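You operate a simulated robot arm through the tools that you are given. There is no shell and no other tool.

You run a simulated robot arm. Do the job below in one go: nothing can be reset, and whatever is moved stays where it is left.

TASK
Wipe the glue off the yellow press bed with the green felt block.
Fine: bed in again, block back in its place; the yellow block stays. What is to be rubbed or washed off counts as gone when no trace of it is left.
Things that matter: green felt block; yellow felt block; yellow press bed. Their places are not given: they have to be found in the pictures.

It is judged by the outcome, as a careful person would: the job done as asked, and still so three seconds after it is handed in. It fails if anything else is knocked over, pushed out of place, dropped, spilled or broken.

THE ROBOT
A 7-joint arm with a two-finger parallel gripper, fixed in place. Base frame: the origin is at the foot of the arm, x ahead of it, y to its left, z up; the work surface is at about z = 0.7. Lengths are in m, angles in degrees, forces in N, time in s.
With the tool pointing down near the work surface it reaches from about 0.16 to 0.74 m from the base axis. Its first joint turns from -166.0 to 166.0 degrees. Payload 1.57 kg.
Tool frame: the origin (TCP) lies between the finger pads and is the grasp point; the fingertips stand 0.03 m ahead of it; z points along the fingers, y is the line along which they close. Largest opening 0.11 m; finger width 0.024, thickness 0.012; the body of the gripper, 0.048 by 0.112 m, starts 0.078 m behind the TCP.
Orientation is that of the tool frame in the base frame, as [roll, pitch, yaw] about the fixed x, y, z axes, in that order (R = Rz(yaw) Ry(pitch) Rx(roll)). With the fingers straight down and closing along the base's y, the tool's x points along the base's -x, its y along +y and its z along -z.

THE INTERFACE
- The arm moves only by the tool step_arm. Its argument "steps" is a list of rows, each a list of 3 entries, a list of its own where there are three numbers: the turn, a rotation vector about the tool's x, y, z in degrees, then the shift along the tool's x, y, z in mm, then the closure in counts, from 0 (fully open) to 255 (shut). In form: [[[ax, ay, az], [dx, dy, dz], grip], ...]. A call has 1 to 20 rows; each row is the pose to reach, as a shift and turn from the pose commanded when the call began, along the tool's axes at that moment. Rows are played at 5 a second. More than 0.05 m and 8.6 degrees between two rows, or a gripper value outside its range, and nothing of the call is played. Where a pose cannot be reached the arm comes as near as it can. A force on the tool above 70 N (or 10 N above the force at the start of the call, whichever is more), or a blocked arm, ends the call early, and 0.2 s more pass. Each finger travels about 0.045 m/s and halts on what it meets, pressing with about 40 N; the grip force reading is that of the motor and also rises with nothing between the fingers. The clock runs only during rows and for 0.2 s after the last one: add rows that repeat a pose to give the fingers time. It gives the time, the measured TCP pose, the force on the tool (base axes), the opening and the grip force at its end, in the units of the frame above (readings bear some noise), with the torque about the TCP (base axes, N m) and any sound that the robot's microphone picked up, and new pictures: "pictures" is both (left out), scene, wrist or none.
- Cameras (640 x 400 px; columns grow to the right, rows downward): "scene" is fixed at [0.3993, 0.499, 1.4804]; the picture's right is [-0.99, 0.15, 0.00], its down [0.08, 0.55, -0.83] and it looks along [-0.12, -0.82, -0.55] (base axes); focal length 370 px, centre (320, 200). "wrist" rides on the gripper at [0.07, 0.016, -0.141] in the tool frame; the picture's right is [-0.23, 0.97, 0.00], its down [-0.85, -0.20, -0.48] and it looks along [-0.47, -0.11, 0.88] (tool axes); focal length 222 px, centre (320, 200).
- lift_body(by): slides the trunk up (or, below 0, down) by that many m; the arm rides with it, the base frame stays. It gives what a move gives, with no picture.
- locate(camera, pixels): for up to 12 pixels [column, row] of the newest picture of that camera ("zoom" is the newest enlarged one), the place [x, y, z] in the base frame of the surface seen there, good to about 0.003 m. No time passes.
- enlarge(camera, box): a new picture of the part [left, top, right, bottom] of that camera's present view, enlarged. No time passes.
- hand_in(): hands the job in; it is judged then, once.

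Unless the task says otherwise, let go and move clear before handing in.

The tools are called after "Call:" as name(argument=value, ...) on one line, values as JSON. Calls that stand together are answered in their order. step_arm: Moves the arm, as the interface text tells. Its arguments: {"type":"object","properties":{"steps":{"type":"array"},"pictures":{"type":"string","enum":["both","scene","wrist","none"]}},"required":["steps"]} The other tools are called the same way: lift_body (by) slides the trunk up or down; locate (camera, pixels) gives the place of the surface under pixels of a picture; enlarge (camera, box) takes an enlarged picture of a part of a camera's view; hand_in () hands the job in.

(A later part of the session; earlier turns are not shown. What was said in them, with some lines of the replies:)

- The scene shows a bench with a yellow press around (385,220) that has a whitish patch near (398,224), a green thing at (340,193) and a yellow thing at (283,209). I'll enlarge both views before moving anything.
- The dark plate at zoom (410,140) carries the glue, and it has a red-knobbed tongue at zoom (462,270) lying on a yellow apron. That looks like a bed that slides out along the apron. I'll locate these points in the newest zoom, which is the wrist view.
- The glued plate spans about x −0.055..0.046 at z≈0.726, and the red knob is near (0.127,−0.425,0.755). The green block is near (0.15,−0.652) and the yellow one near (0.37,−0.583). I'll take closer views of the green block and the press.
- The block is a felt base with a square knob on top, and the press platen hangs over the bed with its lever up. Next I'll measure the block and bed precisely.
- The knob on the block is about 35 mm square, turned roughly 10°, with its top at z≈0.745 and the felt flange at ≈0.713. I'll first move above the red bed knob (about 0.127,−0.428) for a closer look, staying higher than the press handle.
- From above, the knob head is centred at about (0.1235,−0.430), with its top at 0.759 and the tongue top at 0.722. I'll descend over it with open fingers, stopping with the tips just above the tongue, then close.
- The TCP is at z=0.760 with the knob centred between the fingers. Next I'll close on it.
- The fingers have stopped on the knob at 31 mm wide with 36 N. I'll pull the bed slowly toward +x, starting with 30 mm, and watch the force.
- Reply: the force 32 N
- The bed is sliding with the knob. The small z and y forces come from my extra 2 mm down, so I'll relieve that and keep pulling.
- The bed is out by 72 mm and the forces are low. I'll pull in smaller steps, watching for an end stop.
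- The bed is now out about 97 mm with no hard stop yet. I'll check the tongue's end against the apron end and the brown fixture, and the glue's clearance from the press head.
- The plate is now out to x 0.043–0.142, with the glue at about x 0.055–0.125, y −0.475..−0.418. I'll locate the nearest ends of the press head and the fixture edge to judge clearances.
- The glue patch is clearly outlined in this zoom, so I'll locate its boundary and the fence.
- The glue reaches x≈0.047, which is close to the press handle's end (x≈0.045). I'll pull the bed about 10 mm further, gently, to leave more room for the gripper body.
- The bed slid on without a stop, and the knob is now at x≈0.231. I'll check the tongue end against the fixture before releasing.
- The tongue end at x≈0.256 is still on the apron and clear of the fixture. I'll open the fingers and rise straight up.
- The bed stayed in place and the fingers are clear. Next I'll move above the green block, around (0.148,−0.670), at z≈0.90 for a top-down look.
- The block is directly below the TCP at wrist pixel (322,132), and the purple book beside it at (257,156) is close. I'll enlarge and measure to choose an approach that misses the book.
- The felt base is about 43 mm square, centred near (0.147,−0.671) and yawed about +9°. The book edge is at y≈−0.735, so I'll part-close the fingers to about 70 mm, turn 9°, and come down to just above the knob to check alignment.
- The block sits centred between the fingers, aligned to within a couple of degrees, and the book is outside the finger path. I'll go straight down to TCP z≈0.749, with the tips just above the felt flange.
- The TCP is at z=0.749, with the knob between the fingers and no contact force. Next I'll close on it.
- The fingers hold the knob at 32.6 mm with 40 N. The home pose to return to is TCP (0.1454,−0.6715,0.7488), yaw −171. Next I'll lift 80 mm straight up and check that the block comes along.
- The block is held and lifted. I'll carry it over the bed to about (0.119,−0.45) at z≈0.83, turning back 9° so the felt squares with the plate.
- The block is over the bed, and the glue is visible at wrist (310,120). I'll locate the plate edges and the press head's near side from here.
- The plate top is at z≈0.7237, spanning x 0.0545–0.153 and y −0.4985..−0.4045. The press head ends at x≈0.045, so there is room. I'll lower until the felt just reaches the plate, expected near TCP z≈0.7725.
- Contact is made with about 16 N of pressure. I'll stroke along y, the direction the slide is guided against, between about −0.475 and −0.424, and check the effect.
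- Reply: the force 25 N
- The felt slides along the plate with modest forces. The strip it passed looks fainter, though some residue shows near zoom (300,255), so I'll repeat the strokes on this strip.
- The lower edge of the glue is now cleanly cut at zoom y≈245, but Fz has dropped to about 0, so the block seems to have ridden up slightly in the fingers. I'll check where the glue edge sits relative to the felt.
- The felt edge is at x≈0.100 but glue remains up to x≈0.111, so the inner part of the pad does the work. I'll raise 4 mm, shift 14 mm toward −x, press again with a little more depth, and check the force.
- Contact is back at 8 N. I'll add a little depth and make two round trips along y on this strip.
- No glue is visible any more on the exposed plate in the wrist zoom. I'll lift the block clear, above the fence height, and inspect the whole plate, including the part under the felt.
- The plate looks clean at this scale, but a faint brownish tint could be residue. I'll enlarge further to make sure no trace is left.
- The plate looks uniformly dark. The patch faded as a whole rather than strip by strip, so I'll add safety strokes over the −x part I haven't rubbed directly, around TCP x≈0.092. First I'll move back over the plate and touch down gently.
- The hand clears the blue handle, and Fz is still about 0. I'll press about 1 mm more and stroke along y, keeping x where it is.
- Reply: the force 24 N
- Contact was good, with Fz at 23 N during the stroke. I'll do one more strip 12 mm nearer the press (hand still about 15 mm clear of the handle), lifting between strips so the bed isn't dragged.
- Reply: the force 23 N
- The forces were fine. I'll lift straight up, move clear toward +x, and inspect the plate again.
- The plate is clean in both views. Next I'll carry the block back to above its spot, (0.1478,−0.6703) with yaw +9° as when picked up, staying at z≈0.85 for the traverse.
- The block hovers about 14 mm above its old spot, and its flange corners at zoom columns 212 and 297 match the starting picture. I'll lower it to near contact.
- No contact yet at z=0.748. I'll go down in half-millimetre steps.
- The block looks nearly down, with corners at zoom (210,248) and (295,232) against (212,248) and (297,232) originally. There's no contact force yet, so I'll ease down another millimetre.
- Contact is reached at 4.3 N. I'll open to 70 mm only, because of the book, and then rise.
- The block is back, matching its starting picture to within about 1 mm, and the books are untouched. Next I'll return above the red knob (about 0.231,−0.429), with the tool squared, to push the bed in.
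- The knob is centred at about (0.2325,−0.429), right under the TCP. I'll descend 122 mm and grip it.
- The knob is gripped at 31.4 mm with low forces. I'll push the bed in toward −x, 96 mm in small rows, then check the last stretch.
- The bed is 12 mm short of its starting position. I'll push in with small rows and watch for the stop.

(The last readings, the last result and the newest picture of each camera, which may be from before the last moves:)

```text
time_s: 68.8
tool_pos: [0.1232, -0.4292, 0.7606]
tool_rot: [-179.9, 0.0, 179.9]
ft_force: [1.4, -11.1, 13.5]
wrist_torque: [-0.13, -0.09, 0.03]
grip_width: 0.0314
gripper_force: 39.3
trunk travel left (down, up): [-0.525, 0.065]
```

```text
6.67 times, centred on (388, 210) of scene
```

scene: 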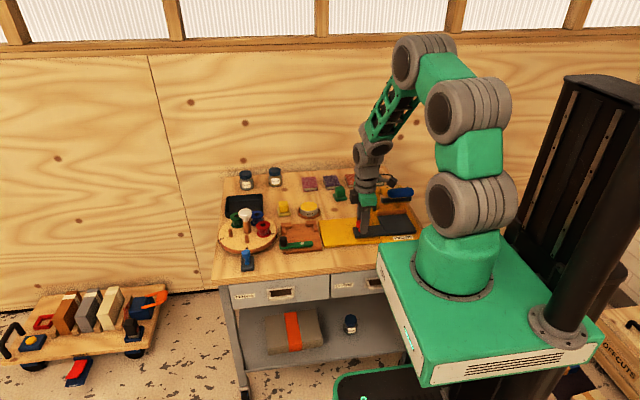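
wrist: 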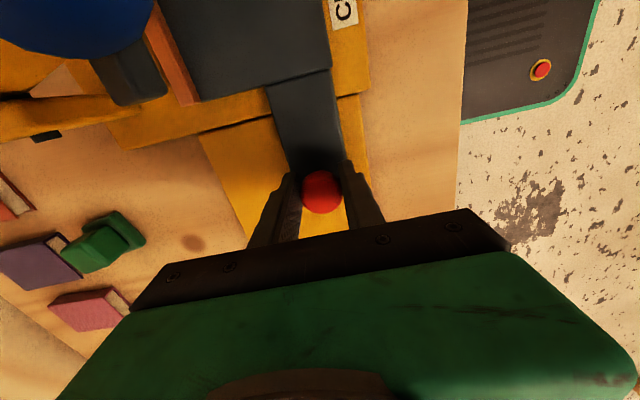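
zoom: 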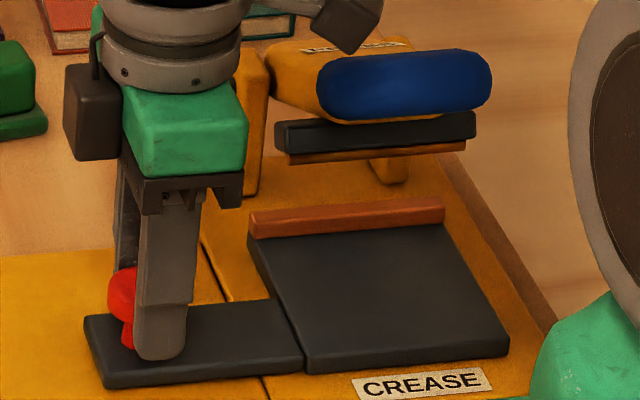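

Compared with the first picture, the plate's corner is at zoom (509,352) instead of (513,350), so the bed is still about 2 mm out. I'll push the last bit while relieving the side forces.

Call:
step_arm(steps=[[[0, 0, 0], [0.5, -0.8, -0.4], 255], [[0, 0, 0], [1, -0.8, -0.4], 255], [[0, 0, 0], [1.5, -0.8, -0.4], 255], [[0, 0, 0], [2, -0.8, -0.4], 255], [[0, 0, 0], [2.5, -0.8, -0.4], 255], [[0, 0, 0], [2.5, -0.8, -0.4], 255]], pictures="both")

Call:
enlarge(camera="scene", box=[340, 180, 436, 240])

```text
time_s: 70.2
tool_pos: [0.1212, -0.4286, 0.7614]
tool_rot: [179.9, 0.0, -180.0]
ft_force: [1.7, -2.2, 14.5]
wrist_torque: [0.02, -0.15, 0.04]
grip_width: 0.0315
gripper_force: 39.9
trunk travel left (down, up): [-0.525, 0.065]
```

scene: 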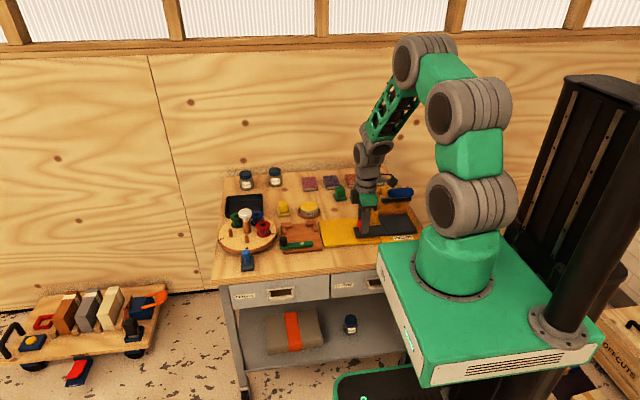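
wrist: 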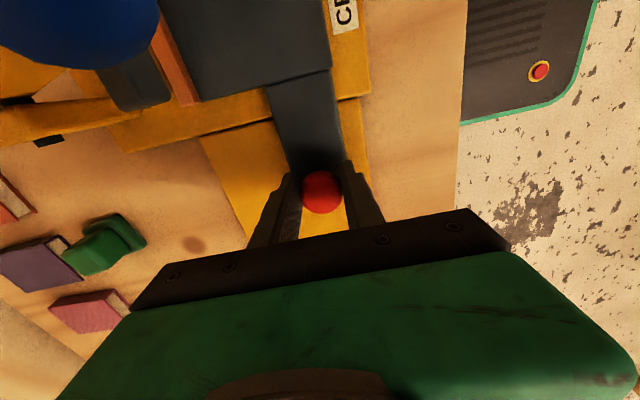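

```text
6.67 times, centred on (388, 210) of scene
```

zoom: 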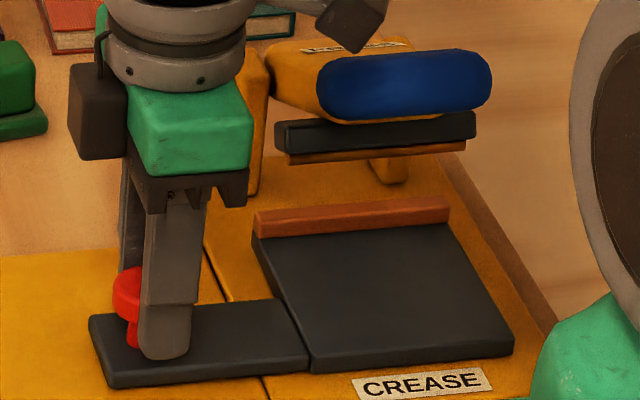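

The bed now matches the first picture, with the tongue end at zoom (89,318) and the plate corner at (513,352). I'll nudge it 1.5 mm to check that it's against its stop.

Call:
step_arm(steps=[[[0, 0, 0], [0.5, 0, -0.5], 255], [[0, 0, 0], [1, 0, -0.5], 255], [[0, 0, 0], [1.5, 0, -0.5], 255], [[0, 0, 0], [1.5, 0, -0.5], 255]], pictures="none")

```text
time_s: 71.2
tool_pos: [0.1211, -0.4294, 0.7612]
tool_rot: [179.8, 0.0, -179.9]
ft_force: [14.9, 0.3, -1.6]
wrist_torque: [0.03, -0.51, 0.0]
grip_width: 0.0314
gripper_force: 40.0
trunk travel left (down, up): [-0.525, 0.065]
```

Fx rose to 15 N with no motion, so the bed is fully in against its stop. I'll open the fingers and rise straight up.

Call:
step_arm(steps=[[[0, 0, 0], [0, 0, 0], 120], [[0, 0, 0], [0, 0, 0], 0], [[0, 0, 0], [0, 0, 0], 0], [[0, 0, 0], [0, 0, 0], 0], [[0, 0, 0], [0, 0, 0], 0], [[0, 0, 0], [0, 0, 0], 0], [[0, 0, 0], [0, 0, -15], 0], [[0, 0, 0], [0, 0, -40], 0], [[0, 0, 0], [0, 0, -75], 0], [[0, 0, 0], [0, 0, -110], 0], [[0, 0, 0], [0, 0, -145], 0], [[0, 0, 0], [0, 0, -180], 0]], pictures="both")

Call:
enlarge(camera="scene", box=[340, 180, 436, 240])

Call:
enlarge(camera="wrist", box=[120, 0, 380, 170])

```text
time_s: 73.8
tool_pos: [0.12, -0.4319, 0.9438]
tool_rot: [180.0, 0.0, 180.0]
ft_force: [-0.2, -0.8, 0.3]
wrist_torque: [0.01, 0.01, 0.03]
grip_width: 0.11
gripper_force: 0.0
trunk travel left (down, up): [-0.525, 0.065]
```

scene: 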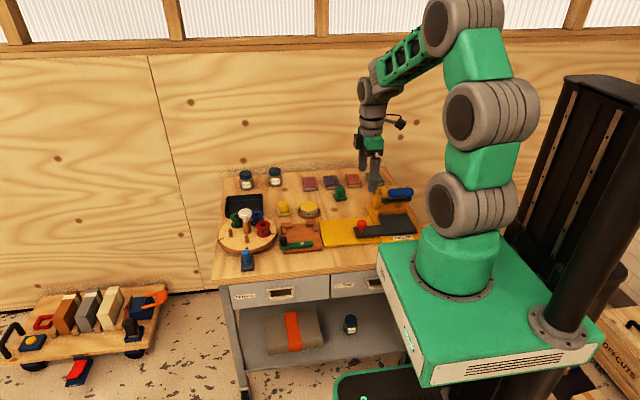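
wrist: 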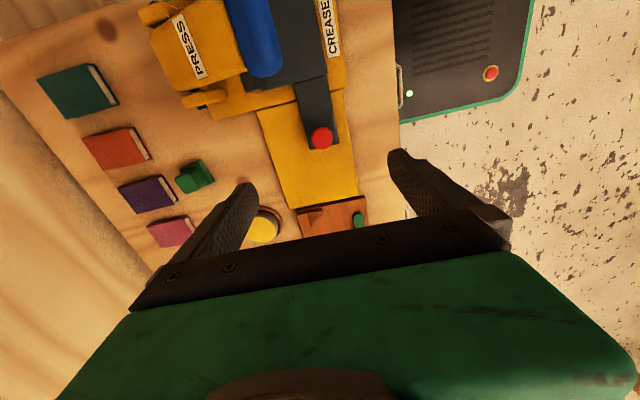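

```text
6.67 times, centred on (388, 210) of scene
```

zoom: 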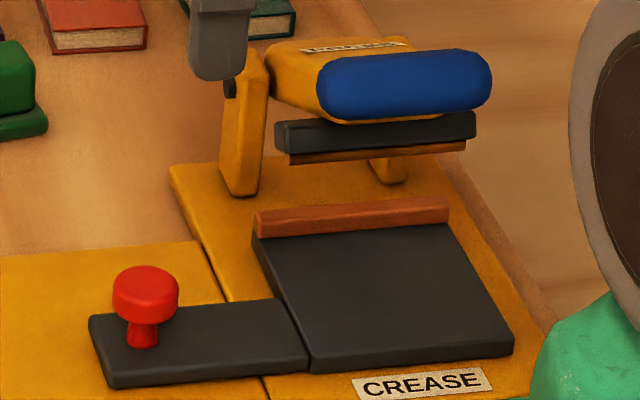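

```text
2.35 times, centred on (250, 85) of wrist
```

zoom: 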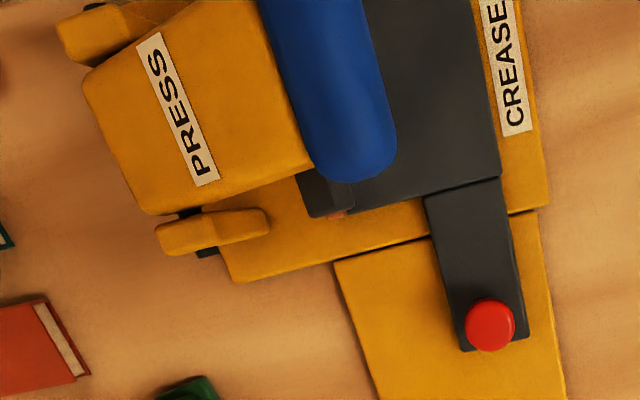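

The bed is in exactly as at the start and the plate is clean. I'll make one last whole-bench comparison with the first picture before handing in.

Call:
enlarge(camera="scene", box=[210, 160, 430, 300])

Call:
enlarge(camera="scene", box=[310, 170, 390, 220])

```text
2.86 times, centred on (320, 230) of scene
```

zoom: 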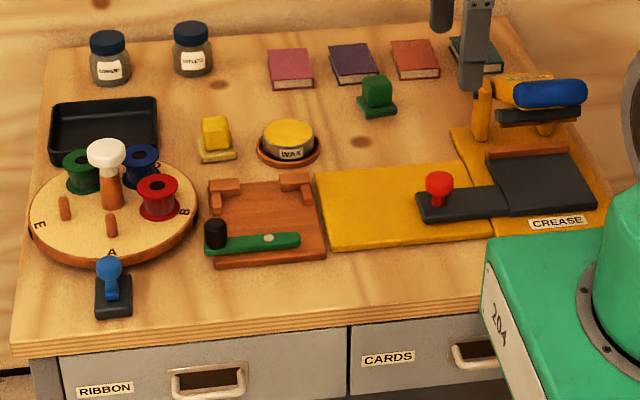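

```text
8.00 times, centred on (350, 195) of scene
```

zoom: 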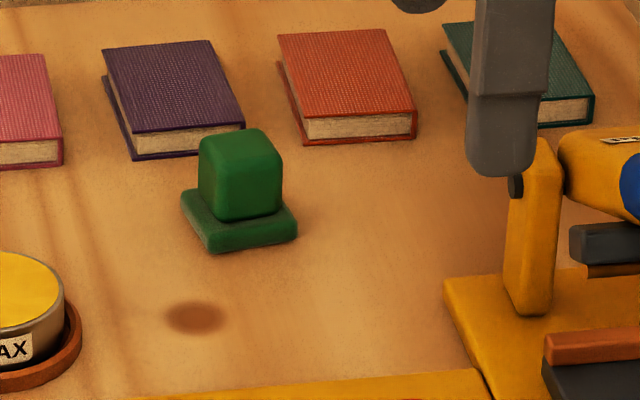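

The whole bench matches the first picture: the plate is clean, the bed is in, the green block is back at zoom (240,190), and the yellow block hasn't moved. The gripper is open and well clear, so I'm handing in.

Call:
hand_in()

```text
The job is handed in.
```

The glue is off the yellow press bed, and the job is handed in. In the last close-up pictures I could see no trace of glue on the plate.

- **Bed:** I pulled it out by the red knob and wiped it with the green felt block. Then I pushed it back in until it met its stop, and it matches the first picture.
- **Green block:** it is back in its place, within about 1 mm of where it started by the pictures.
- **Yellow block and the rest of the bench:** the yellow block was never touched, and nothing else on the bench looks moved compared with the first picture.

The gripper was open and well clear of the bench when I handed in.
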